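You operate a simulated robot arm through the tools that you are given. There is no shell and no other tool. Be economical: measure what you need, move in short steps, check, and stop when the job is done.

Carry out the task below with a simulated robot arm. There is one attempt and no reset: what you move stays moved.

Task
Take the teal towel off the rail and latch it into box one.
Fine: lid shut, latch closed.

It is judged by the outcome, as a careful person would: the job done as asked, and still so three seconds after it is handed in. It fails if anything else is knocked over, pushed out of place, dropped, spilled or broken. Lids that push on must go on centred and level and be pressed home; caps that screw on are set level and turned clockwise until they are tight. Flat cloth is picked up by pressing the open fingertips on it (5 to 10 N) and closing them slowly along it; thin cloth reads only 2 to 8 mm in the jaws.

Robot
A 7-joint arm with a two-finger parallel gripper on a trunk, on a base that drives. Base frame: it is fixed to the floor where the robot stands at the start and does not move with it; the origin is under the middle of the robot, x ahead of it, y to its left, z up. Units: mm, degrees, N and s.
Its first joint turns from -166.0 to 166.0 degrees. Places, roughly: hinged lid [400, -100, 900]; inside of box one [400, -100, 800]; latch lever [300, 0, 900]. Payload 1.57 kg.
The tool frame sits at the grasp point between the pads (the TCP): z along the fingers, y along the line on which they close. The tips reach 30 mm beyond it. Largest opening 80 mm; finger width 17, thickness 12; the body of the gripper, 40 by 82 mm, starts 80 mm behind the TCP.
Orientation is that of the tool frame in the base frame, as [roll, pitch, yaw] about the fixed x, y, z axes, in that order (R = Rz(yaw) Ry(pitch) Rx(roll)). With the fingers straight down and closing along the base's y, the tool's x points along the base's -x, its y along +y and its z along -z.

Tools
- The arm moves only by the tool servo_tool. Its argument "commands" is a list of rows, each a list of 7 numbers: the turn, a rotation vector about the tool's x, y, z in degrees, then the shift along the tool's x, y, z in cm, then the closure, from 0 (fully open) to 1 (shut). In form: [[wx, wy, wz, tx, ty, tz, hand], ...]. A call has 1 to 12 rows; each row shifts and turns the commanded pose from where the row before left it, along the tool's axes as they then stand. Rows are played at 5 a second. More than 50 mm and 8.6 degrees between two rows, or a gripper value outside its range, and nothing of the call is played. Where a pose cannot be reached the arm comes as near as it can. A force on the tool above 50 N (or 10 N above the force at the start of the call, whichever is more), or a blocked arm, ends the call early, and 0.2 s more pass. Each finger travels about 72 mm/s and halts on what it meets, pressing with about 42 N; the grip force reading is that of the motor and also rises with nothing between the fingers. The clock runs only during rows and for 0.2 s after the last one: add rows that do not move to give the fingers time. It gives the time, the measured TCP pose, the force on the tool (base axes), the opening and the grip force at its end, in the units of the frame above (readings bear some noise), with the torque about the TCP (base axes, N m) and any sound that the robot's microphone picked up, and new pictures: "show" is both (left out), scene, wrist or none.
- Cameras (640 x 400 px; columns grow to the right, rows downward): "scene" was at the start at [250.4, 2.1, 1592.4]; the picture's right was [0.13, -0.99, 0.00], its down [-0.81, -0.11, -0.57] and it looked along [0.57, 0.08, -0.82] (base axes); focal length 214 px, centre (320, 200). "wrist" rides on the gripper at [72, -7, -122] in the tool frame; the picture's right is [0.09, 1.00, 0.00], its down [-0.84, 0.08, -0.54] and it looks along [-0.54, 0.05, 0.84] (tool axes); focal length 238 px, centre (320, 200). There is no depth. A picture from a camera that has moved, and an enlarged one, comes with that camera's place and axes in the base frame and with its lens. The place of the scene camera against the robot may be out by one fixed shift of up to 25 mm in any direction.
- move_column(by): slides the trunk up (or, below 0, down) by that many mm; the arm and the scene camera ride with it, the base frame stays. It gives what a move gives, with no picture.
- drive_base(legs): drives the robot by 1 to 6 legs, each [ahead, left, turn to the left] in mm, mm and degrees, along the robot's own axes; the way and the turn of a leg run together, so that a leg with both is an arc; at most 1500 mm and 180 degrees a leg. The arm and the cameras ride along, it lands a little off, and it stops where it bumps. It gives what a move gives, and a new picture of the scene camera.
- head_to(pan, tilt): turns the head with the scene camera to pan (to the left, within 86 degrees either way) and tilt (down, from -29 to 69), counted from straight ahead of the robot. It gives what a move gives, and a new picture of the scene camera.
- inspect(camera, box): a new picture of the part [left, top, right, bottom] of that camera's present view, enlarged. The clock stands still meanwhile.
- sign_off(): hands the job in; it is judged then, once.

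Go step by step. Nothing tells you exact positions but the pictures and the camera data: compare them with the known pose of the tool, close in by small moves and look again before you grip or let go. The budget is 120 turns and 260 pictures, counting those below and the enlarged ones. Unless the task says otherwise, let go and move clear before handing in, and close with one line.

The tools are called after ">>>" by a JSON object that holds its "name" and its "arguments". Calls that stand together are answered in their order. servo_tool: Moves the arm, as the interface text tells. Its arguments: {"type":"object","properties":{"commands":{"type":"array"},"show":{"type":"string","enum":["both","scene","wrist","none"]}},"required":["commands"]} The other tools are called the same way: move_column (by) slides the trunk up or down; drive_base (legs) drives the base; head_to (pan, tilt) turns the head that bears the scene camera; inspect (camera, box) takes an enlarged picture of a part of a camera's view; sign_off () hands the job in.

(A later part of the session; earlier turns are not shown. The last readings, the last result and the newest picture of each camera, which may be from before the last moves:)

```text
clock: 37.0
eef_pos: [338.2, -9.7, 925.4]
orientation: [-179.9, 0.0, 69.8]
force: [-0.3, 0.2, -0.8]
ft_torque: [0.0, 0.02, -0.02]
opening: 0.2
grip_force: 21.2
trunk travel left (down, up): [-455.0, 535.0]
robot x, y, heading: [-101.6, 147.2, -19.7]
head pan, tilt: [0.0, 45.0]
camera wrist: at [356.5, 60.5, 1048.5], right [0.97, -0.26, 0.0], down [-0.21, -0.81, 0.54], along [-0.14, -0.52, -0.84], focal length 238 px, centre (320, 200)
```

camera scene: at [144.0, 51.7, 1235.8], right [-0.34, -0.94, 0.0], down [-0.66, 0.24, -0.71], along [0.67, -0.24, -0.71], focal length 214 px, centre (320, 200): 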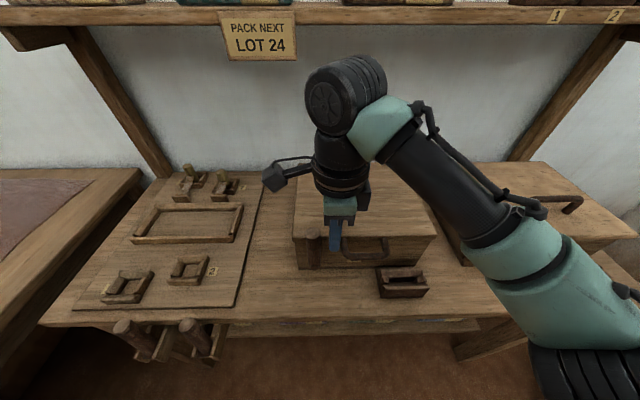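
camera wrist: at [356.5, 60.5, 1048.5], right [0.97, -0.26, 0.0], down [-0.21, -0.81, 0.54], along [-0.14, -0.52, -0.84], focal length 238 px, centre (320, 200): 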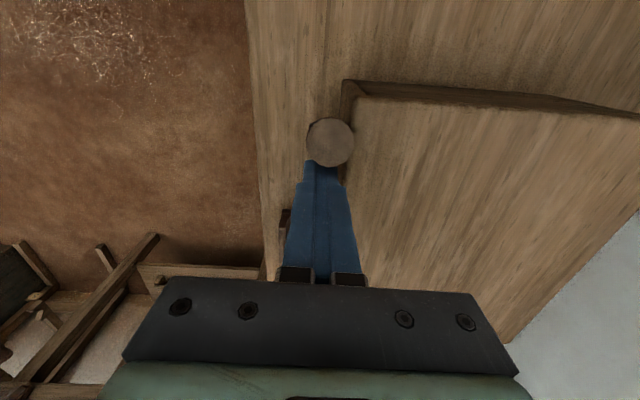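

The knob swings left freely — the lever turns in the plane of the box front. I'll keep pushing along its arc.

>>> {"name": "servo_tool", "arguments": {"commands": [[0, 0, 0, 1.4, -0.3, 0.75, 1], [0, 0, 0, 1.4, 0, 0.75, 1], [0, 0, 0, 1.3, 0, 0.65, 1], [0, 0, 0, 1.3, 0, 0.65, 1], [0, 0, 0, 0, 0, 0, 1]], "show": "both"}}

```text
clock: 38.2
eef_pos: [354.4, 43.2, 895.6]
orientation: [-179.9, 0.1, 69.9]
force: [0.0, -1.2, 0.7]
ft_torque: [0.02, 0.01, -0.01]
opening: 0.2
grip_force: 21.4
trunk travel left (down, up): [-455.0, 535.0]
robot x, y, heading: [-103.0, 145.6, -20.0]
head pan, tilt: [0.0, 45.0]
camera scene: at [144.1, 51.7, 1235.7], right [-0.34, -0.94, 0.0], down [-0.66, 0.24, -0.71], along [0.67, -0.24, -0.71], focal length 214 px, centre (320, 200)
camera wrist: at [371.5, 111.9, 1018.5], right [0.97, -0.26, 0.0], down [-0.21, -0.81, 0.54], along [-0.14, -0.52, -0.84], focal length 238 px, centre (320, 200)
```

scene: 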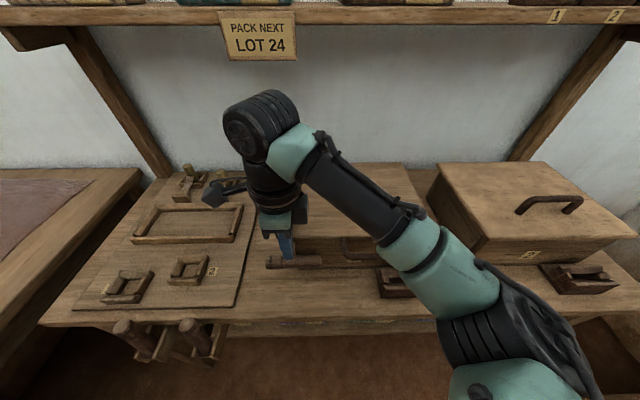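
wrist: 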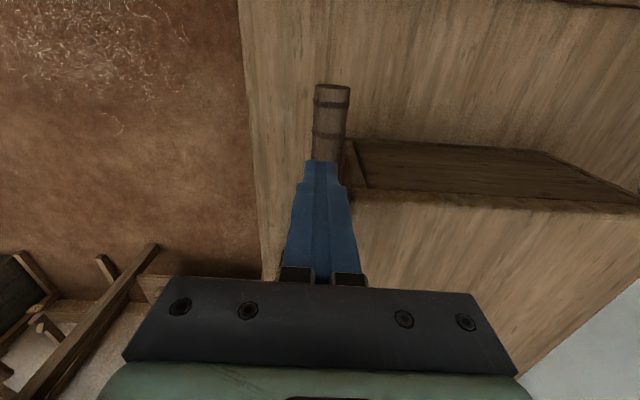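

The lever has swung down horizontal to the left — unlatched. Now back to the handle to lift the lid.

>>> {"name": "servo_tool", "arguments": {"commands": [[0, 0, 0, 0, 0, -4, 1], [0, 0, 0, 0, 0, -3, 1], [0, 0, 0, -4.5, 0, 0, 0.8], [0, 0, 0, -4.5, -1.3, 0, 0.62], [0, 0, 0, -4.5, 0, 0, 0.62], [0, 0, 0, -0.9, 0, 3.5, 0.62], [0, 0, 0, 0, 0, 0, 0.62]], "show": "wrist"}}

```text
clock: 39.8
eef_pos: [293.2, -87.9, 930.4]
orientation: [-179.8, 0.2, 69.9]
force: [0.0, 0.1, -0.1]
ft_torque: [-0.01, -0.01, -0.04]
opening: 30.6
grip_force: 0.0
trunk travel left (down, up): [-455.0, 535.0]
robot x, y, heading: [-104.0, 147.5, -20.1]
head pan, tilt: [0.0, 45.0]
camera wrist: at [310.3, -19.2, 1053.0], right [0.97, -0.26, 0.0], down [-0.21, -0.81, 0.54], along [-0.14, -0.52, -0.84], focal length 238 px, centre (320, 200)
```

wrist: 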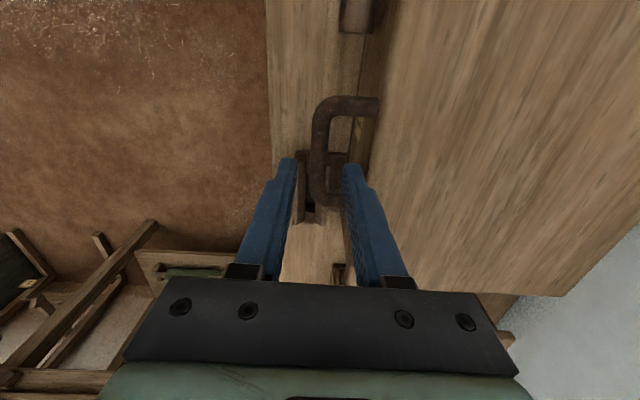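

>>> {"name": "servo_tool", "arguments": {"commands": [[0, 0, 0, 0, 0, 3.5, 0.62], [0, 0, 0, 0, 0, 0, 0.8], [0, 0, 0, 0, 0, 0, 1], [0, 0, 0, 0, 0, 0, 1], [0, 0, 0, 0, 0, -1, 1], [0, 0, 0, 0, 0.1, -1.35, 1], [0, 0, 0, 0, 0.3, -2.35, 1], [0, 0, 0, 0, 0, 0, 1]], "show": "both"}}

```text
clock: 41.6
eef_pos: [298.4, -90.0, 943.6]
orientation: [-179.8, -0.1, 69.9]
force: [2.7, -1.6, -4.6]
ft_torque: [0.21, 0.01, 0.56]
opening: 13.4
grip_force: 29.8
trunk travel left (down, up): [-455.0, 535.0]
robot x, y, heading: [-101.5, 147.1, -20.1]
head pan, tilt: [0.0, 45.0]
camera scene: at [144.7, 51.3, 1235.5], right [-0.34, -0.94, 0.0], down [-0.67, 0.24, -0.71], along [0.66, -0.24, -0.71], focal length 214 px, centre (320, 200)
camera wrist: at [314.9, -21.2, 1066.1], right [0.97, -0.26, 0.0], down [-0.21, -0.81, 0.54], along [-0.14, -0.52, -0.84], focal length 238 px, centre (320, 200)
```

scene: 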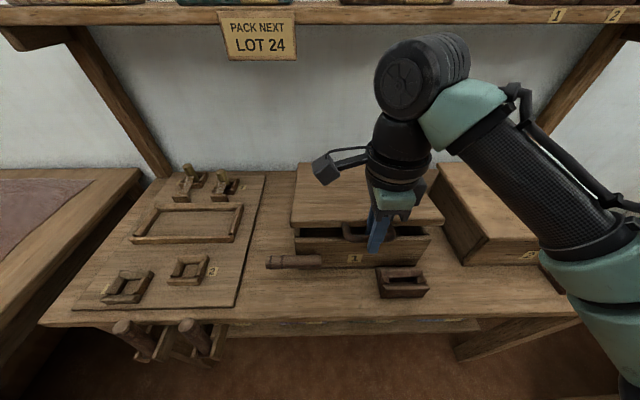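
wrist: 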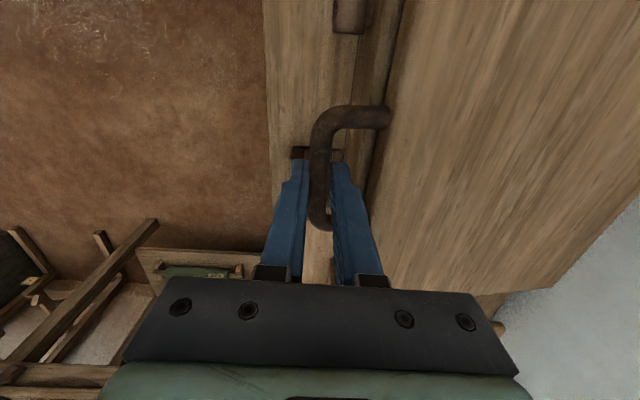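

The lid lifts freely. I'll continue along its arc, tilting the tool forward to keep the hand away from the shelf.

>>> {"name": "servo_tool", "arguments": {"commands": [[-4, 0, 0, 0, 0.35, -1.93, 1], [-4, 0, 0, 0, 0.35, -1.93, 1], [-4, 0, 0, 0, 0.8, -1.63, 1], [-4, 0, 0, 0, 0.8, -1.63, 1], [-4, 0, 0, 0, 1.22, -1.3, 1], [-4, 0, 0, 0, 1.22, -1.3, 1], [-3, 0, 0, 0, 1.56, -0.88, 1], [-3, 0, 0, 0, 1.56, -0.88, 1], [0, 0, 0, 0, 0, 0, 1]], "show": "both"}}

```text
clock: 43.6
eef_pos: [350.2, -109.5, 1076.5]
orientation: [150.6, 0.1, 70.0]
force: [18.8, -4.6, -22.4]
ft_torque: [-0.19, 0.02, 0.44]
opening: 12.8
grip_force: 29.6
trunk travel left (down, up): [-455.0, 535.0]
robot x, y, heading: [-103.2, 147.0, -19.9]
head pan, tilt: [0.0, 45.0]
camera scene: at [147.9, 50.4, 1234.6], right [-0.34, -0.94, 0.0], down [-0.67, 0.24, -0.7], along [0.66, -0.24, -0.71], focal length 214 px, centre (320, 200)
camera wrist: at [311.5, -18.3, 1180.7], right [0.85, -0.21, 0.49], down [-0.48, -0.72, 0.51], along [0.24, -0.67, -0.71], focal length 238 px, centre (320, 200)
```

scene: 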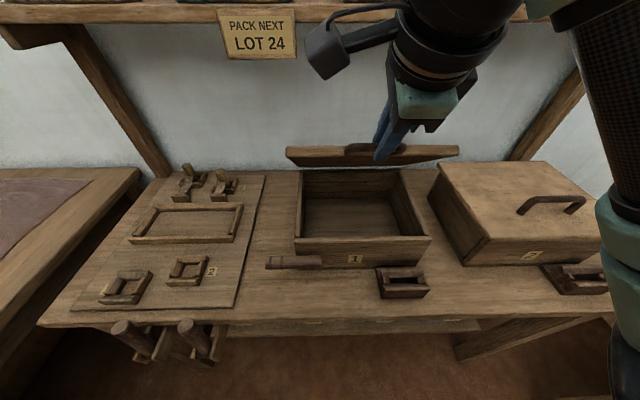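
wrist: 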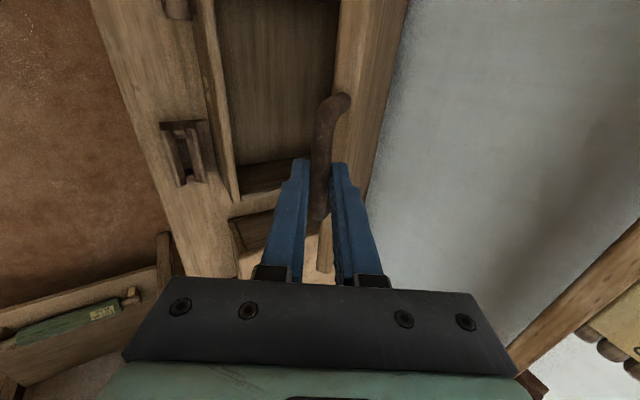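

The lid is well up; a slight radial pull says my arc radius is a bit large, so I'll correct and continue.

>>> {"name": "servo_tool", "arguments": {"commands": [[-3, 0, 0, 0, 1.75, -0.2, 1], [-3, 0, 0, 0, 1.75, -0.2, 1], [-3, 0, 0, 0, 1.74, 0.02, 1], [-3, 0, 0, 0, 1.74, 0.02, 1], [-3, 0, 0, 0, 1.69, 0.44, 1], [-3, 0, 0, 0, 1.69, 0.44, 1], [-3, 0, 0, 0, 1.5, 0.87, 1], [-3, 0, 0, 0, 1.5, 0.87, 1], [0, 0, 0, 0, 0, 0, 1]], "show": "both"}}

```text
clock: 45.6
eef_pos: [461.6, -146.4, 1149.5]
orientation: [126.0, 0.1, 70.1]
force: [1.0, 13.2, 2.9]
ft_torque: [0.17, 0.0, 0.22]
opening: 12.8
grip_force: 29.8
trunk travel left (down, up): [-455.0, 535.0]
robot x, y, heading: [-98.2, 144.0, -19.8]
head pan, tilt: [0.0, 45.0]
camera scene: at [144.1, 53.6, 1235.9], right [-0.34, -0.94, 0.0], down [-0.67, 0.24, -0.71], along [0.67, -0.24, -0.71], focal length 214 px, centre (320, 200)
camera wrist: at [387.2, -44.4, 1217.0], right [0.58, -0.11, 0.81], down [-0.65, -0.65, 0.38], along [0.48, -0.75, -0.45], focal length 238 px, centre (320, 200)
```

scene: 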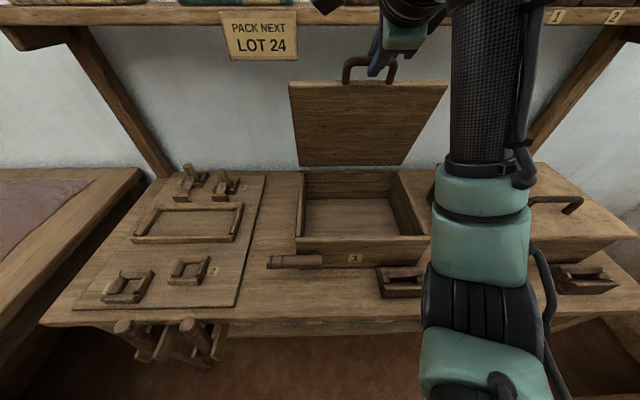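
wrist: 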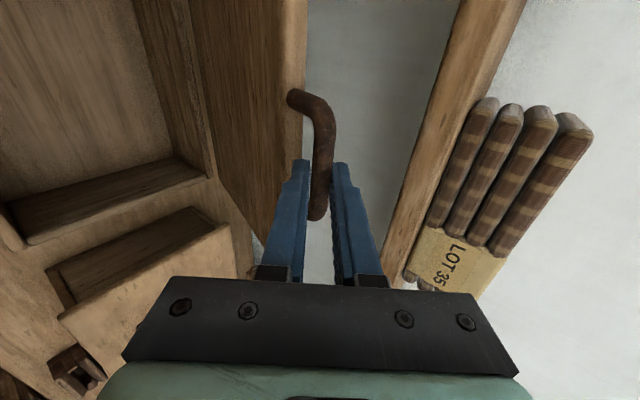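

>>> {"name": "servo_tool", "arguments": {"commands": [[-2, 0, 0, 0, 1.3, 1.22, 1], [-2, 0, 0, 0, 1.3, 1.22, 1], [-1, 0, 0, 0, 1.06, 1.46, 1], [-1, 0, 0, 0, 1.06, 1.46, 1], [0, 0, 0, 0, 0, 0, 1]], "show": "both"}}

```text
clock: 46.8
eef_pos: [524.5, -169.0, 1159.5]
orientation: [120.0, 0.0, 70.0]
force: [-6.0, 17.5, 0.2]
ft_torque: [0.29, -0.3, 0.23]
opening: 12.8
grip_force: 29.6
trunk travel left (down, up): [-455.0, 535.0]
robot x, y, heading: [-101.1, 144.6, -20.0]
head pan, tilt: [0.0, 45.0]
camera scene: at [143.2, 54.1, 1236.1], right [-0.34, -0.94, 0.0], down [-0.66, 0.24, -0.71], along [0.67, -0.24, -0.71], focal length 214 px, centre (320, 200)
camera wrist: at [444.5, -64.6, 1216.2], right [0.5, -0.08, 0.86], down [-0.69, -0.64, 0.34], along [0.52, -0.76, -0.38], focal length 238 px, centre (320, 200)
```

scene: 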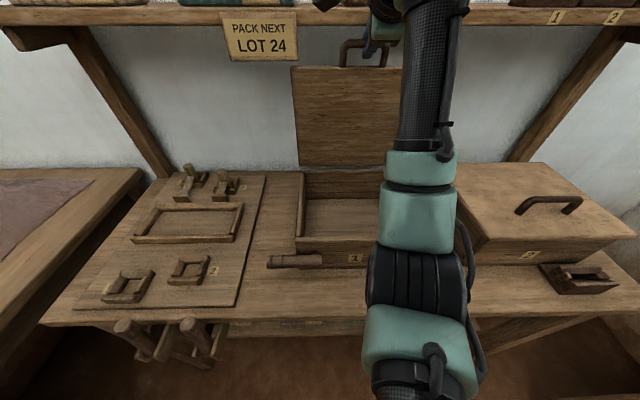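
wrist: 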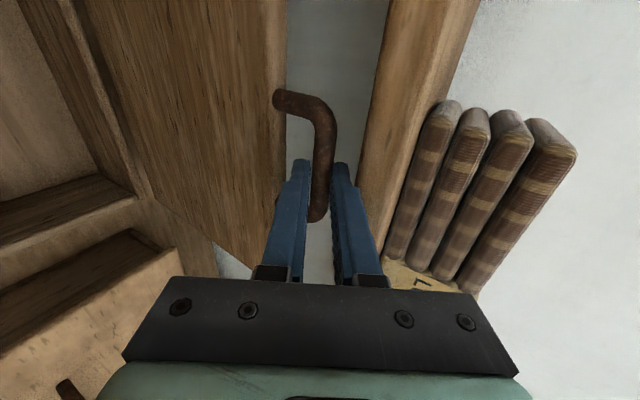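

The lid is about upright. I'll level the tool a bit more to stay under the shelf edge and push slightly past vertical.

>>> {"name": "servo_tool", "arguments": {"commands": [[-6, 0, 0, 0, -0.1, 0.12, 1], [-6, 0, 0, 0, -0.1, 0.12, 1], [0, 0, 0, 0, 0.2, 0.6, 1], [0, 0, 0, 0, 0.2, 0.6, 1], [0, 0, 0, 0, 0, 0, 1]], "show": "wrist"}}

```text
clock: 47.7
eef_pos: [528.9, -171.0, 1157.2]
orientation: [108.4, 0.2, 70.2]
force: [-26.1, 14.3, -3.5]
ft_torque: [0.01, -0.54, 0.04]
opening: 12.5
grip_force: 29.9
trunk travel left (down, up): [-455.0, 535.0]
robot x, y, heading: [-103.7, 144.7, -19.8]
head pan, tilt: [0.0, 45.0]
stopped in row 4: the force on the tool passed its limit at 62 N (the readings are from after the stop); the commanded pose is now the measured one
camera wrist: at [440.3, -63.9, 1190.6], right [0.33, -0.02, 0.94], down [-0.74, -0.62, 0.25], along [0.58, -0.78, -0.22], focal length 238 px, centre (320, 200)
```

wrist: 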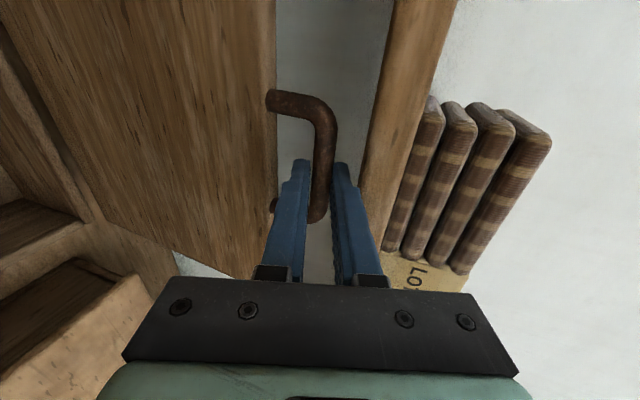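

The lid reached its stop. I'll open slightly and back straight off, watching that it stays up.

>>> {"name": "servo_tool", "arguments": {"commands": [[0, 0, 0, 0, 0, -0.3, 0.8], [0, 0, 0, 0, 0, 0, 0.7], [0, 0, 0, 0, 0, 0, 0.7]], "show": "wrist"}}

>>> {"name": "servo_tool", "arguments": {"commands": [[0, 0, 0, 0, 0, -2, 0.7], [0, 0, 0, 0, 0, -3, 0.7], [0, 0, 0, 0, 0, -4, 0.7], [0, 0, 0, 0, 0, -4, 0.7], [0, 0, 0, 0, 0, -4, 0.7], [0, 0, 0, 0, 0, -4, 0.7]], "show": "both"}}

```text
clock: 48.5
eef_pos: [527.1, -170.7, 1156.7]
orientation: [108.6, 0.1, 70.1]
force: [-19.3, 14.1, -3.3]
ft_torque: [-0.36, -0.45, 0.22]
opening: 15.1
grip_force: 0.0
trunk travel left (down, up): [-455.0, 535.0]
robot x, y, heading: [-104.3, 146.4, -19.8]
head pan, tilt: [0.0, 45.0]
camera wrist: at [440.0, -63.8, 1189.9], right [0.33, -0.02, 0.94], down [-0.74, -0.62, 0.25], along [0.58, -0.78, -0.22], focal length 238 px, centre (320, 200)
```

wrist: 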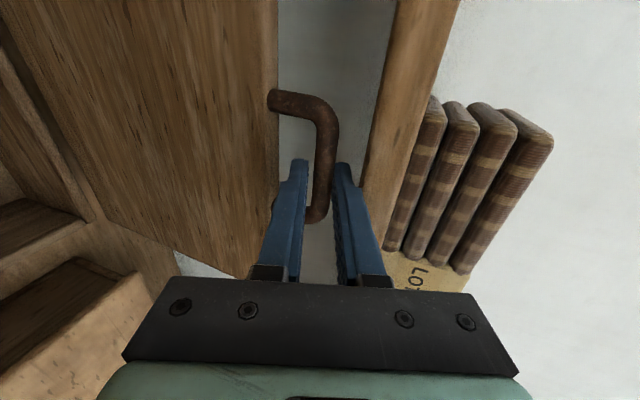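

```text
clock: 49.9
eef_pos: [342.0, -102.4, 1223.5]
orientation: [108.8, 0.1, 70.1]
force: [0.4, -0.5, 0.5]
ft_torque: [0.02, -0.02, 0.02]
opening: 24.0
grip_force: 0.1
trunk travel left (down, up): [-455.0, 535.0]
robot x, y, heading: [-103.4, 144.3, -20.0]
head pan, tilt: [0.0, 45.0]
camera scene: at [143.2, 52.5, 1235.8], right [-0.34, -0.94, 0.0], down [-0.66, 0.24, -0.71], along [0.67, -0.24, -0.71], focal length 214 px, centre (320, 200)
camera wrist: at [254.8, 4.4, 1257.0], right [0.33, -0.02, 0.94], down [-0.74, -0.62, 0.25], along [0.58, -0.78, -0.22], focal length 238 px, centre (320, 200)
```

scene: 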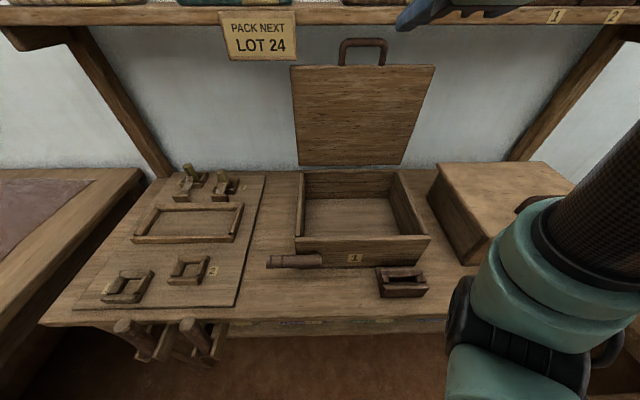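
wrist: 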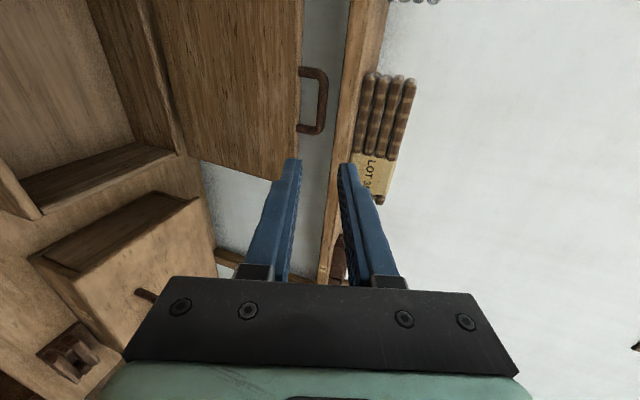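

The lid stays open by itself. Next, set the tool vertical again with the arm tucked, then turn the base to face the towel.

>>> {"name": "servo_tool", "arguments": {"commands": [[7.9, 0, 0, 0, 0, -2, 0.4], [7.9, 0, 0, 0, 0, -2, 0], [7.9, 0, 0, 0, 0, -2, 0], [7.9, 0, 0, 0, -1, -2, 0], [7.9, 0, 0, 0, -1, 0, 0], [7.9, 0, 0, 0, -1, 0, 0], [7.9, 0, 0, 0, -1, 0, 0], [7.9, 0, 0, 0, -1, 0, 0], [8, 0, 0, 0, 0, 0, 0], [0, 0, 0, 0, 0, 0, 0]], "show": "none"}}

>>> {"name": "servo_tool", "arguments": {"commands": [[0, 0, -8, 0, 0, 0, 0], [0, 0, -8, 0, 0, 0, 0], [0, 0, -8, 0, 0, 0, 0], [0, 0, -8, 0, 0, 0, 0], [0, 0, -8, 0, 0, 0, 0], [0, 0, -8, 0, 0, 0, 0], [0, 0, -8, 0, 0, 0, 0], [0, 0, -8, 0, 0, 0, 0], [0, 0, -8, 0, 0, 0, 0], [0, 0, -8, 0, 0, 0, 0], [0, 0, -8, 0, 0, 0, 0], [0, 0, -2, 0, 0, 0, 0]], "show": "none"}}

>>> {"name": "head_to", "arguments": {"pan": 80, "tilt": 40}}

```text
clock: 50.9
eef_pos: [306.8, -93.0, 1172.9]
orientation: [148.4, 5.1, 68.8]
force: [-0.1, 0.9, -0.6]
ft_torque: [0.03, 0.01, 0.0]
opening: 80.0
grip_force: 0.0
trunk travel left (down, up): [-455.0, 535.0]
robot x, y, heading: [-97.6, 143.3, -20.0]
head pan, tilt: [0.0, 45.0]
stopped in row 4: the arm was blocked; the commanded pose is now the measured one
```

```text
clock: 53.5
eef_pos: [307.4, -91.8, 1174.0]
orientation: [-173.8, 31.5, 162.2]
force: [-0.5, -0.1, -0.5]
ft_torque: [0.0, 0.0, -0.02]
opening: 79.8
grip_force: 0.1
trunk travel left (down, up): [-455.0, 535.0]
robot x, y, heading: [-102.5, 142.9, -19.8]
head pan, tilt: [0.0, 45.0]
```

```text
clock: 55.0
eef_pos: [308.8, -93.0, 1173.5]
orientation: [-173.8, 31.4, 162.2]
force: [-1.5, 0.2, -0.5]
ft_torque: [0.0, 0.02, 0.0]
opening: 79.9
grip_force: 0.1
trunk travel left (down, up): [-455.0, 535.0]
robot x, y, heading: [-103.6, 147.3, -19.9]
head pan, tilt: [80.0, 40.0]
camera scene: at [109.4, 153.3, 1243.0], right [0.87, -0.5, 0.0], down [-0.32, -0.56, -0.77], along [0.38, 0.66, -0.64], focal length 214 px, centre (320, 200)
```

scene: 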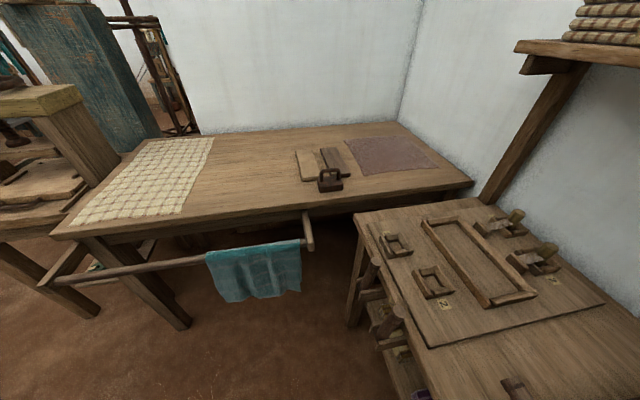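

Stereo puts the towel's top near z≈745 on the rail, spanning roughly from [0,632] to [250,551]. I'll straighten the tool and then turn the base 90° left.

>>> {"name": "servo_tool", "arguments": {"commands": [[-1.5, 7.8, 0, 1, 0, 0, 0], [-1.5, 7.8, 0, 1, 0, 0, 0], [-1.5, 7.8, 0, 1, 0, 0, 0], [-1.5, 7.8, 0, 1, 0, 0, 0], [0, 0, 0, 0, 0, 0, 0]], "show": "none"}}

>>> {"name": "drive_base", "arguments": {"legs": [[0, 0, 90]]}}

>>> {"name": "head_to", "arguments": {"pan": 0, "tilt": 50}}

```text
clock: 56.1
eef_pos: [271.7, -90.4, 1114.8]
orientation: [172.2, -4.2, 160.9]
force: [-0.1, 1.0, 0.0]
ft_torque: [0.01, 0.0, 0.03]
opening: 80.0
grip_force: 0.0
trunk travel left (down, up): [-455.0, 535.0]
robot x, y, heading: [-102.8, 141.9, -19.9]
head pan, tilt: [80.0, 40.0]
stopped in row 5: the arm was blocked; the commanded pose is now the measured one
```

```text
clock: 60.3
eef_pos: [128.2, 521.8, 1113.8]
orientation: [172.1, -4.3, -108.4]
force: [0.0, -0.3, -0.5]
ft_torque: [0.01, -0.01, 0.01]
opening: 80.2
grip_force: 0.2
trunk travel left (down, up): [-455.0, 535.0]
robot x, y, heading: [-101.2, 143.9, 71.0]
head pan, tilt: [80.0, 40.0]
camera scene: at [-111.7, 339.4, 1243.0], right [0.49, 0.87, 0.0], down [0.56, -0.31, -0.77], along [-0.67, 0.37, -0.64], focal length 214 px, centre (320, 200)
```

scene: 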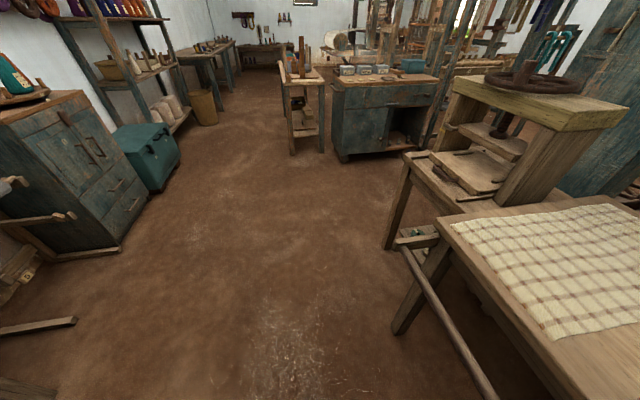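

```text
clock: 61.9
eef_pos: [128.6, 521.5, 1114.4]
orientation: [172.0, -4.3, -108.4]
force: [0.7, 0.1, -1.0]
ft_torque: [-0.01, -0.03, 0.0]
opening: 79.9
grip_force: 0.1
trunk travel left (down, up): [-455.0, 535.0]
robot x, y, heading: [-101.8, 145.7, 70.9]
head pan, tilt: [0.0, 50.0]
camera scene: at [-12.3, 370.9, 1228.8], right [0.95, -0.33, 0.0], down [-0.25, -0.72, -0.64], along [0.21, 0.61, -0.77], focal length 214 px, centre (320, 200)
```

scene: 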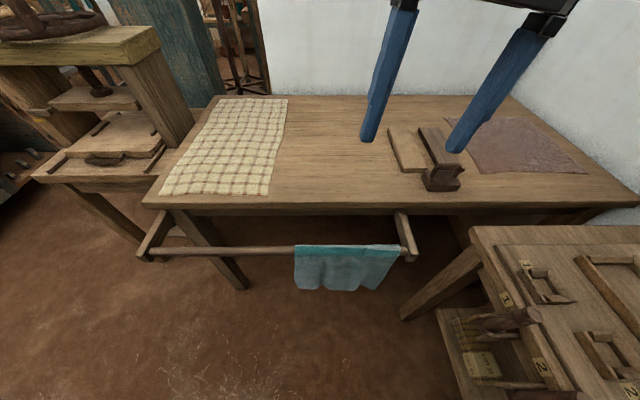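

I'm facing the towel; its centre is near [123,583]. I'll level the tool, move above it and look with the wrist camera.

>>> {"name": "servo_tool", "arguments": {"commands": [[4, -2.2, 0, 0, 0, 0, 0], [4, -2.1, 0, 0, 0, 0, 0], [0, 0, 0, -1, 1.5, 0, 0], [0, 0, 0, 0, 1.1, 0, 0], [0, 0, 0, 0, 0, 0, 0]], "show": "none"}}

>>> {"name": "move_column", "arguments": {"by": -150}}

>>> {"name": "servo_tool", "arguments": {"commands": [[0, 0, 0, 0, 0, 0, 0]]}}

```text
clock: 63.1
eef_pos: [106.0, 539.7, 1115.7]
orientation: [-179.9, 0.1, -108.6]
force: [-0.1, -0.4, -0.3]
ft_torque: [0.0, -0.01, -0.01]
opening: 80.2
grip_force: 0.0
trunk travel left (down, up): [-455.0, 535.0]
robot x, y, heading: [-101.5, 142.3, 71.1]
head pan, tilt: [0.0, 50.0]
```

```text
clock: 64.8
eef_pos: [107.6, 538.7, 965.5]
orientation: [179.9, 0.0, -108.6]
force: [-0.1, 0.0, 0.1]
ft_torque: [-0.02, -0.01, -0.03]
opening: 79.8
grip_force: 0.1
trunk travel left (down, up): [-305.0, 685.0]
robot x, y, heading: [-99.2, 144.3, 71.2]
head pan, tilt: [0.0, 50.0]
```

```text
clock: 65.2
eef_pos: [107.2, 539.0, 965.6]
orientation: [-180.0, -0.1, -108.6]
force: [0.5, -0.1, 0.7]
ft_torque: [-0.01, 0.0, -0.01]
opening: 80.3
grip_force: 0.0
trunk travel left (down, up): [-305.0, 685.0]
robot x, y, heading: [-99.1, 142.5, 71.1]
head pan, tilt: [0.0, 50.0]
camera scene: at [-12.2, 370.9, 1078.9], right [0.95, -0.33, 0.0], down [-0.25, -0.72, -0.64], along [0.21, 0.61, -0.77], focal length 214 px, centre (320, 200)
camera wrist: at [89.3, 468.8, 1088.5], right [-0.97, 0.23, 0.0], down [0.19, 0.82, 0.54], along [0.13, 0.53, -0.84], focal length 238 px, centre (320, 200)
```

scene: 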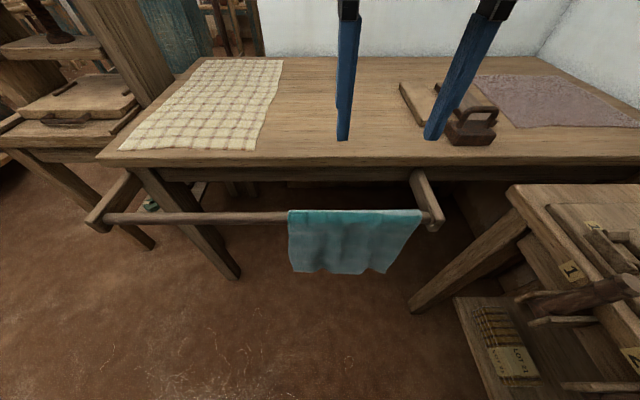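
wrist: 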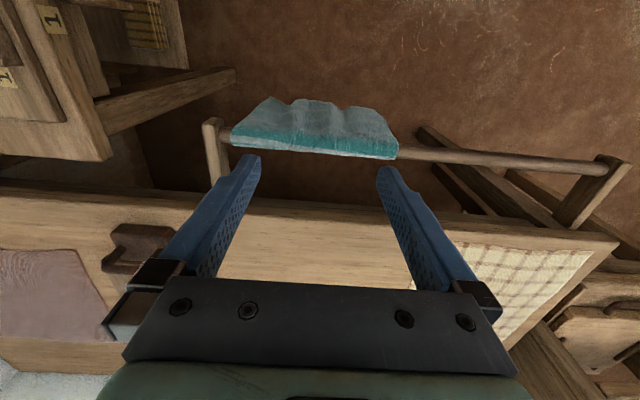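

I'll move above the towel's middle and lower more for a second look.

>>> {"name": "servo_tool", "arguments": {"commands": [[0, 0, 0, -3, -0.2, 2, 0], [0, 0, 0, -3, -0.2, 2, 0], [0, 0, 0, 0, 0, 0, 0]], "show": "none"}}

>>> {"name": "move_column", "arguments": {"by": -90}}

>>> {"name": "servo_tool", "arguments": {"commands": [[0, 0, 0, 0, 0, 0, 0]]}}

```text
clock: 66.0
eef_pos: [128.5, 598.6, 924.7]
orientation: [-179.9, 0.0, -108.6]
force: [0.8, 0.2, -0.1]
ft_torque: [-0.02, -0.01, -0.05]
opening: 80.0
grip_force: 0.1
trunk travel left (down, up): [-305.0, 685.0]
robot x, y, heading: [-106.4, 144.4, 70.9]
head pan, tilt: [0.0, 50.0]
```

```text
clock: 67.3
eef_pos: [128.2, 599.1, 835.6]
orientation: [179.9, -0.1, -108.6]
force: [0.5, 0.3, 0.3]
ft_torque: [-0.02, 0.0, -0.02]
opening: 79.9
grip_force: 0.1
trunk travel left (down, up): [-215.0, 775.0]
robot x, y, heading: [-100.5, 143.6, 71.3]
head pan, tilt: [0.0, 50.0]
```

```text
clock: 67.7
eef_pos: [127.8, 598.7, 836.0]
orientation: [-179.8, 0.0, -108.7]
force: [1.0, 0.6, 0.1]
ft_torque: [0.0, -0.01, 0.0]
opening: 80.3
grip_force: 0.1
trunk travel left (down, up): [-215.0, 775.0]
robot x, y, heading: [-102.4, 144.7, 71.1]
head pan, tilt: [0.0, 50.0]
camera scene: at [-12.2, 370.9, 988.9], right [0.95, -0.33, 0.0], down [-0.25, -0.72, -0.64], along [0.21, 0.61, -0.77], focal length 214 px, centre (320, 200)
camera wrist: at [110.2, 527.7, 958.7], right [-0.97, 0.23, 0.0], down [0.19, 0.82, 0.54], along [0.13, 0.53, -0.84], focal length 238 px, centre (320, 200)
```

scene: 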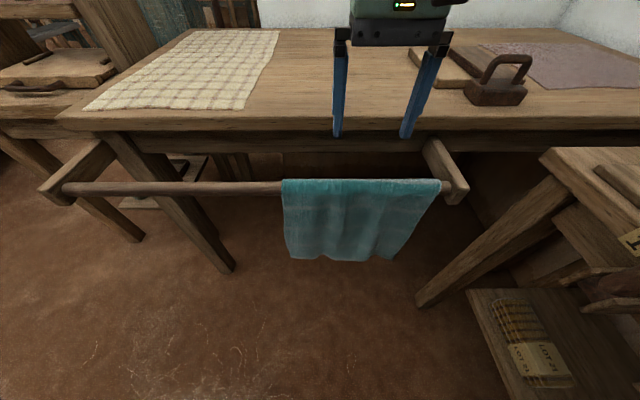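
wrist: 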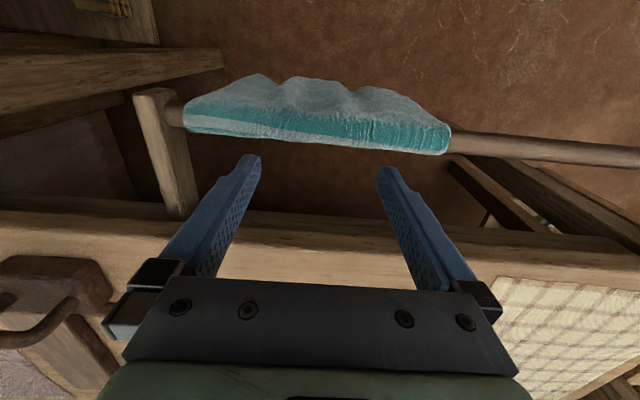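

>>> {"name": "servo_tool", "arguments": {"commands": [[0, 0, 0, 0, 0, 2.2, 0], [0, 0, 0, 0, 0, 2.2, 0], [0, 0, 0, 0, 0, 0, 0]], "show": "both"}}

```text
clock: 68.5
eef_pos: [126.6, 596.1, 792.2]
orientation: [180.0, 0.0, -108.6]
force: [0.7, 0.9, 0.4]
ft_torque: [0.02, -0.02, 0.03]
opening: 80.0
grip_force: 0.1
trunk travel left (down, up): [-215.0, 775.0]
robot x, y, heading: [-103.8, 142.3, 71.0]
head pan, tilt: [0.0, 50.0]
camera scene: at [-12.2, 370.9, 988.8], right [0.95, -0.33, 0.0], down [-0.25, -0.72, -0.64], along [0.21, 0.61, -0.77], focal length 214 px, centre (320, 200)
camera wrist: at [109.8, 526.1, 916.2], right [-0.97, 0.23, 0.0], down [0.19, 0.82, 0.54], along [0.13, 0.53, -0.84], focal length 238 px, centre (320, 200)
```

scene: 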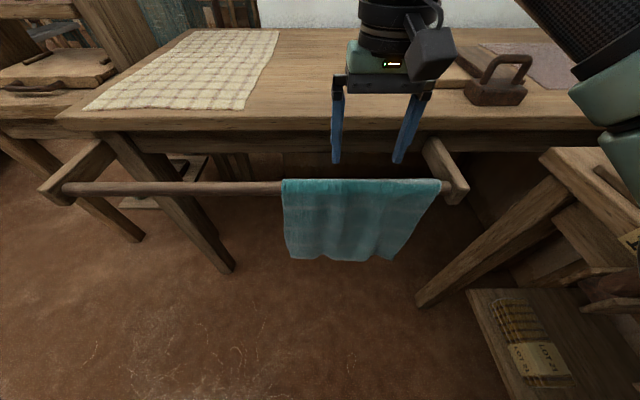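
wrist: 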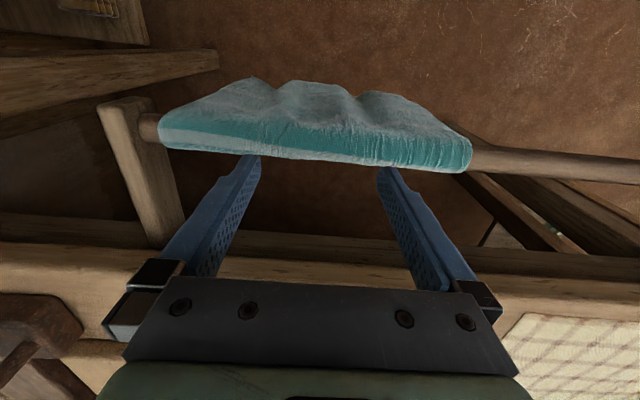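

Rail top is estimated at z≈705–725. Descending carefully toward it.

>>> {"name": "servo_tool", "arguments": {"commands": [[0, 0, 0, 0, 0, 1, 0], [0, 0, 0, 0, 0, 1, 0], [0, 0, 0, 0, 0, 0.5, 0], [0, 0, 0, 0, 0, 0, 0]], "show": "both"}}

>>> {"name": "inspect", "arguments": {"camera": "scene", "box": [260, 120, 480, 280]}}

```text
clock: 69.5
eef_pos: [126.9, 598.5, 767.8]
orientation: [-180.0, 0.0, -108.6]
force: [0.0, -0.4, -1.0]
ft_torque: [0.01, 0.02, 0.01]
opening: 79.9
grip_force: 0.1
trunk travel left (down, up): [-215.0, 775.0]
robot x, y, heading: [-97.5, 144.2, 70.8]
head pan, tilt: [0.0, 50.0]
camera scene: at [-12.2, 370.9, 988.8], right [0.95, -0.33, 0.0], down [-0.25, -0.72, -0.64], along [0.21, 0.61, -0.77], focal length 214 px, centre (320, 200)
camera wrist: at [108.6, 527.8, 890.3], right [-0.97, 0.23, 0.0], down [0.19, 0.82, 0.54], along [0.13, 0.53, -0.84], focal length 238 px, centre (320, 200)
```

scene: 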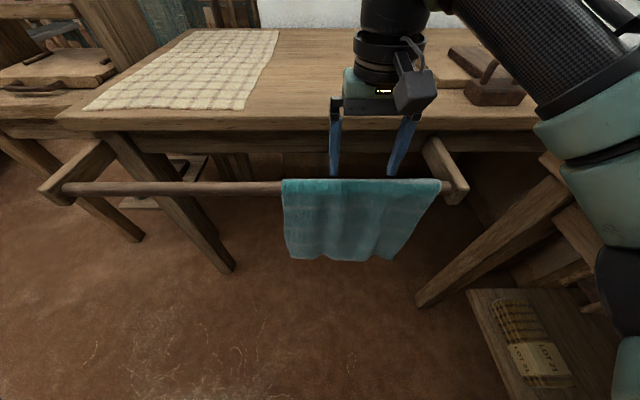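
wrist: 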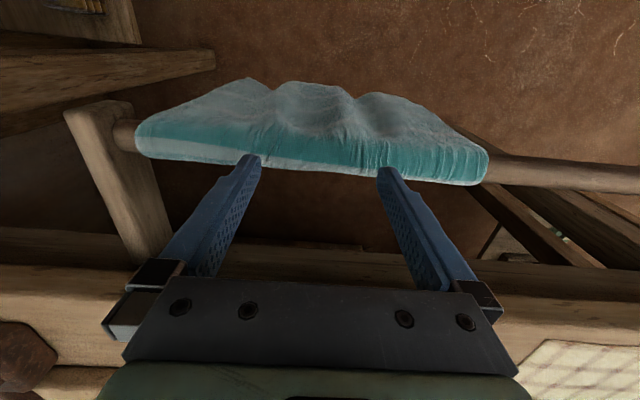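

```text
2.50 times, centred on (370, 200) of scene
camera zoom: at [-12.2, 370.9, 988.8], right [0.95, -0.33, 0.0], down [-0.25, -0.72, -0.64], along [0.21, 0.61, -0.77], focal length 536 px, centre (195, 200)
```

zoom: 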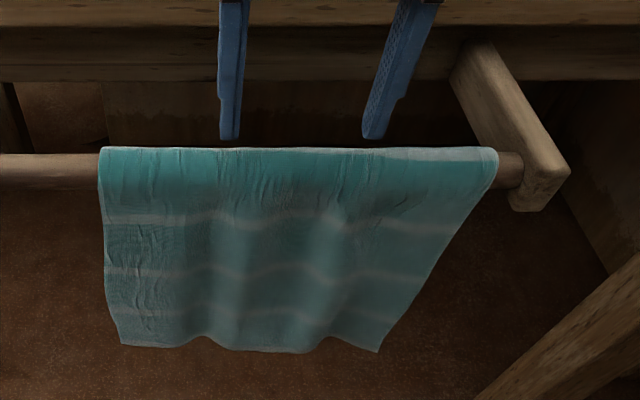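

The tips are aligned over the rail with roughly 10–15 mm left. Easing down to contact.

>>> {"name": "servo_tool", "arguments": {"commands": [[0, 0, 0, 0, 0, 0.5, 0], [0, 0, 0, 0, 0, 0.4, 0], [0, 0, 0, 0, 0, 0.2, 0], [0, 0, 0, 0, 0, 0, 0]], "show": "none"}}

```text
clock: 70.5
eef_pos: [127.5, 599.5, 755.6]
orientation: [179.9, 0.0, -108.7]
force: [0.2, -0.3, 0.0]
ft_torque: [-0.01, 0.03, 0.01]
opening: 80.3
grip_force: 0.1
trunk travel left (down, up): [-215.0, 775.0]
robot x, y, heading: [-104.6, 144.6, 71.1]
head pan, tilt: [0.0, 50.0]
```

>>> {"name": "servo_tool", "arguments": {"commands": [[0, 0, 0, 0, 0, 0.3, 0], [0, 0, 0, 0, 0, 0.2, 0], [0, 0, 0, 0, 0, 0, 0]], "show": "both"}}

>>> {"name": "inspect", "arguments": {"camera": "scene", "box": [260, 120, 480, 280]}}

```text
clock: 71.3
eef_pos: [128.2, 599.6, 750.8]
orientation: [179.9, -0.1, -108.5]
force: [0.2, 0.7, 0.6]
ft_torque: [0.02, 0.01, 0.01]
opening: 79.9
grip_force: 0.2
trunk travel left (down, up): [-215.0, 775.0]
robot x, y, heading: [-99.8, 143.7, 70.8]
head pan, tilt: [0.0, 50.0]
camera scene: at [-12.2, 370.9, 988.8], right [0.95, -0.33, 0.0], down [-0.25, -0.72, -0.64], along [0.21, 0.61, -0.77], focal length 214 px, centre (320, 200)
camera wrist: at [109.1, 528.8, 874.2], right [-0.97, 0.23, 0.0], down [0.19, 0.82, 0.54], along [0.13, 0.53, -0.84], focal length 238 px, centre (320, 200)
```

scene: 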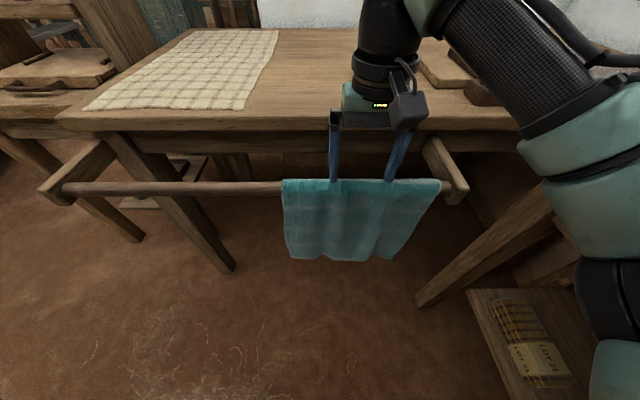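
wrist: 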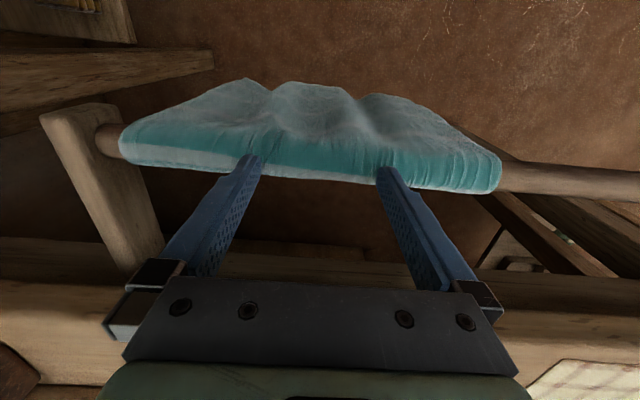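

```text
2.50 times, centred on (370, 200) of scene
camera zoom: at [-12.2, 370.9, 988.8], right [0.95, -0.33, 0.0], down [-0.25, -0.72, -0.64], along [0.21, 0.61, -0.77], focal length 536 px, centre (195, 200)
```

zoom: 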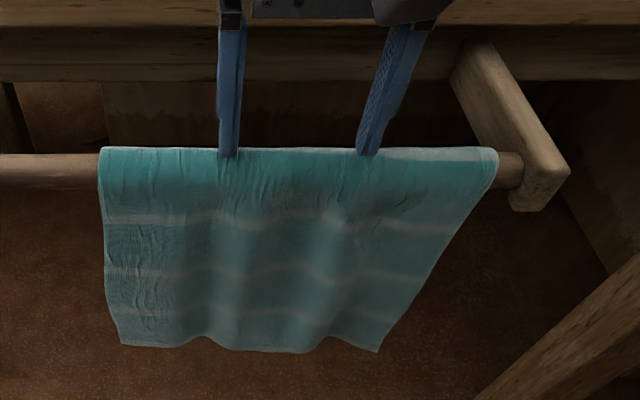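

>>> {"name": "servo_tool", "arguments": {"commands": [[0, 0, 0, 0, 0, 0.3, 0], [0, 0, 0, 0, 0, 0, 0]], "show": "none"}}

```text
clock: 71.9
eef_pos: [128.1, 599.3, 749.0]
orientation: [-179.9, 0.0, -108.6]
force: [0.2, -0.7, 0.6]
ft_torque: [-0.01, -0.01, 0.0]
opening: 79.9
grip_force: 0.0
trunk travel left (down, up): [-215.0, 775.0]
robot x, y, heading: [-101.5, 145.7, 71.1]
head pan, tilt: [0.0, 50.0]
```

>>> {"name": "servo_tool", "arguments": {"commands": [[0, 0, 0, 0, 0, 0.3, 0], [0, 0, 0, 0, 0, 0, 0]], "show": "none"}}

>>> {"name": "servo_tool", "arguments": {"commands": [[0, 0, 0, 0, 0, 0.3, 0], [0, 0, 0, 0, 0, 0, 0]], "show": "wrist"}}

```text
clock: 72.5
eef_pos: [128.6, 599.7, 746.1]
orientation: [-180.0, 0.0, -108.6]
force: [-0.1, 0.2, -0.3]
ft_torque: [-0.01, 0.0, 0.05]
opening: 80.0
grip_force: 0.0
trunk travel left (down, up): [-215.0, 775.0]
robot x, y, heading: [-104.9, 147.4, 71.2]
head pan, tilt: [0.0, 50.0]
```

```text
clock: 73.1
eef_pos: [127.9, 598.8, 743.7]
orientation: [180.0, 0.3, -108.7]
force: [0.4, 2.6, 15.3]
ft_torque: [0.18, -0.01, -0.02]
opening: 79.8
grip_force: 0.1
trunk travel left (down, up): [-215.0, 775.0]
robot x, y, heading: [-99.3, 144.2, 70.8]
head pan, tilt: [0.0, 50.0]
camera wrist: at [109.6, 527.3, 866.8], right [-0.97, 0.23, 0.0], down [0.19, 0.82, 0.55], along [0.13, 0.53, -0.84], focal length 238 px, centre (320, 200)
```

wrist: 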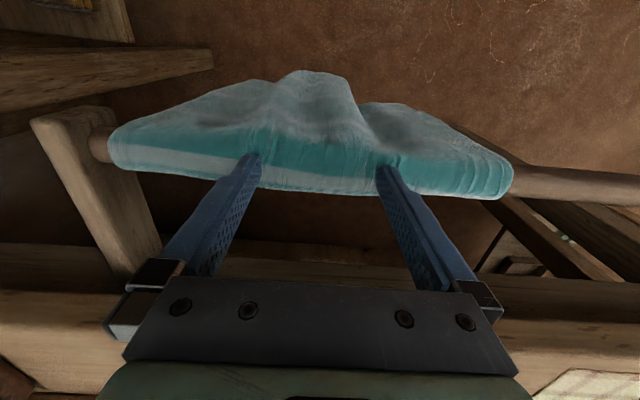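

Contact at 15 N; I'll ease off to about 8 N and close the fingers slowly along the rail.

>>> {"name": "servo_tool", "arguments": {"commands": [[0, 0, 0, 0, 0, -0.12, 0], [0, 0, 0, 0, 0, 0, 0]], "show": "none"}}

>>> {"name": "servo_tool", "arguments": {"commands": [[0, 0, 0, 0, 0, 0, 0.08], [0, 0, 0, 0, 0, 0, 0.16], [0, 0, 0, 0, 0, 0, 0.24], [0, 0, 0, 0, 0, 0, 0.32], [0, 0, 0, 0, 0, 0, 0.4], [0, 0, 0, 0, 0, 0, 0.48]], "show": "wrist"}}

```text
clock: 73.7
eef_pos: [128.1, 599.2, 744.0]
orientation: [-179.9, 0.1, -108.6]
force: [0.4, 5.0, 15.5]
ft_torque: [0.22, 0.04, -0.03]
opening: 80.1
grip_force: 0.1
trunk travel left (down, up): [-215.0, 775.0]
robot x, y, heading: [-101.1, 146.4, 71.2]
head pan, tilt: [0.0, 50.0]
```

```text
clock: 75.1
eef_pos: [127.6, 597.8, 744.3]
orientation: [-179.8, 0.1, -108.7]
force: [0.6, 0.1, 17.8]
ft_torque: [0.11, 0.12, -0.02]
opening: 38.7
grip_force: 0.1
trunk travel left (down, up): [-215.0, 775.0]
robot x, y, heading: [-99.1, 145.6, 70.8]
head pan, tilt: [0.0, 50.0]
camera wrist: at [109.7, 526.6, 867.0], right [-0.97, 0.23, 0.0], down [0.19, 0.82, 0.54], along [0.13, 0.53, -0.84], focal length 238 px, centre (320, 200)
```

wrist: 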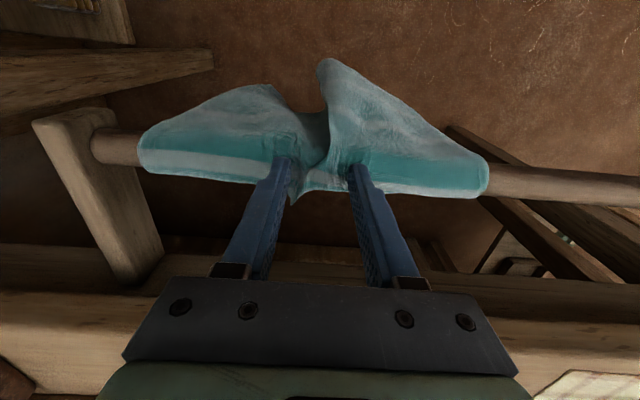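

The cloth is bunching between the tips. Continuing to close.

>>> {"name": "servo_tool", "arguments": {"commands": [[0, 0, 0, 0, 0, -0.1, 0.52], [0, 0, 0, 0, 0, 0, 0.6], [0, 0, 0, 0, 0, 0, 0.68], [0, 0, 0, 0, 0, 0, 0.76], [0, 0, 0, 0, 0, 0, 0.84], [0, 0, 0, 0, 0, 0, 0.92], [0, 0, 0, 0, 0, 0, 1], [0, 0, 0, 0, 0, 0, 1], [0, 0, 0, 0, 0, 0, 1]], "show": "both"}}

```text
clock: 77.1
eef_pos: [127.3, 597.8, 743.2]
orientation: [-179.9, 0.0, -108.8]
force: [1.4, 0.0, 8.1]
ft_torque: [0.02, -0.03, -0.02]
opening: 2.9
grip_force: 24.3
trunk travel left (down, up): [-215.0, 775.0]
robot x, y, heading: [-104.8, 145.6, 71.0]
head pan, tilt: [0.0, 50.0]
camera scene: at [-12.4, 370.4, 989.0], right [0.95, -0.33, 0.0], down [-0.25, -0.72, -0.64], along [0.21, 0.61, -0.77], focal length 214 px, centre (320, 200)
camera wrist: at [109.8, 527.4, 867.2], right [-0.97, 0.23, 0.0], down [0.19, 0.82, 0.54], along [0.13, 0.53, -0.84], focal length 238 px, centre (320, 200)
```

scene: 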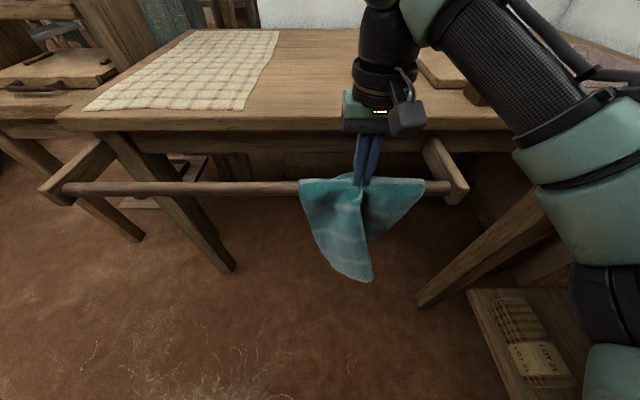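
wrist: 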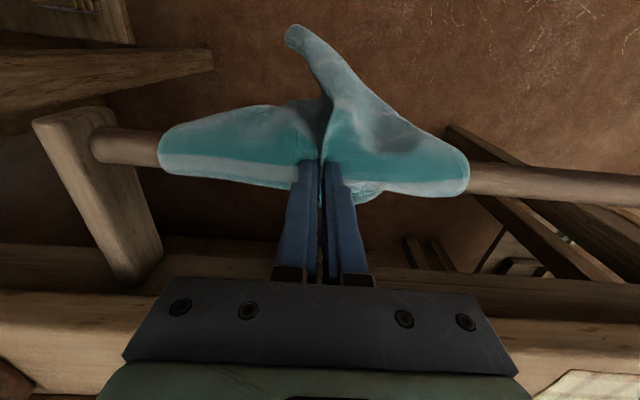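

Gripped: 2.9 mm of cloth in the jaws. Lifting slowly off the rail.

>>> {"name": "servo_tool", "arguments": {"commands": [[0, 0, 0, 0, 0, -1, 1], [0, 0, 0, 0, 0, -1.5, 1], [0, 0, 0, 0, 0, -2, 1], [0, 0, 0, 0, 0, -2, 1], [0, 0, 0, 0, 0, -2, 1], [0, 0, 0, 0, 0, 0, 1]], "show": "both"}}

```text
clock: 78.5
eef_pos: [130.0, 599.0, 828.4]
orientation: [-179.9, 0.0, -108.5]
force: [-0.3, -0.1, -0.7]
ft_torque: [-0.03, -0.01, -0.01]
opening: 2.9
grip_force: 23.8
trunk travel left (down, up): [-215.0, 775.0]
robot x, y, heading: [-103.6, 145.7, 70.8]
head pan, tilt: [0.0, 50.0]
camera scene: at [-12.3, 370.9, 988.8], right [0.95, -0.33, 0.0], down [-0.25, -0.72, -0.64], along [0.21, 0.61, -0.77], focal length 214 px, centre (320, 200)
camera wrist: at [111.7, 528.4, 951.6], right [-0.97, 0.23, 0.0], down [0.19, 0.82, 0.54], along [0.12, 0.53, -0.84], focal length 238 px, centre (320, 200)
```

scene: 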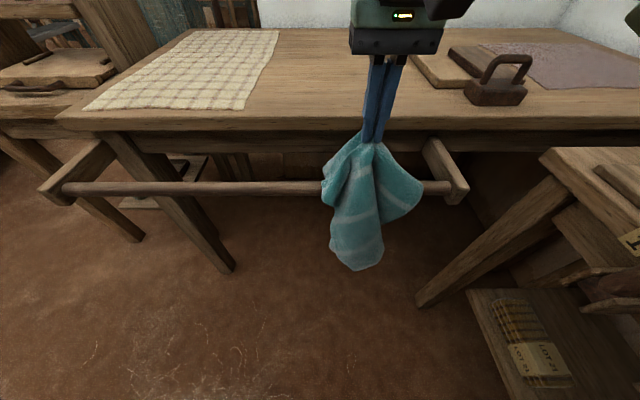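
wrist: 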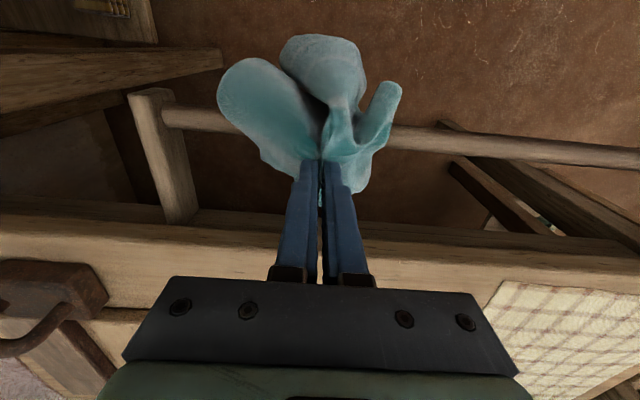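

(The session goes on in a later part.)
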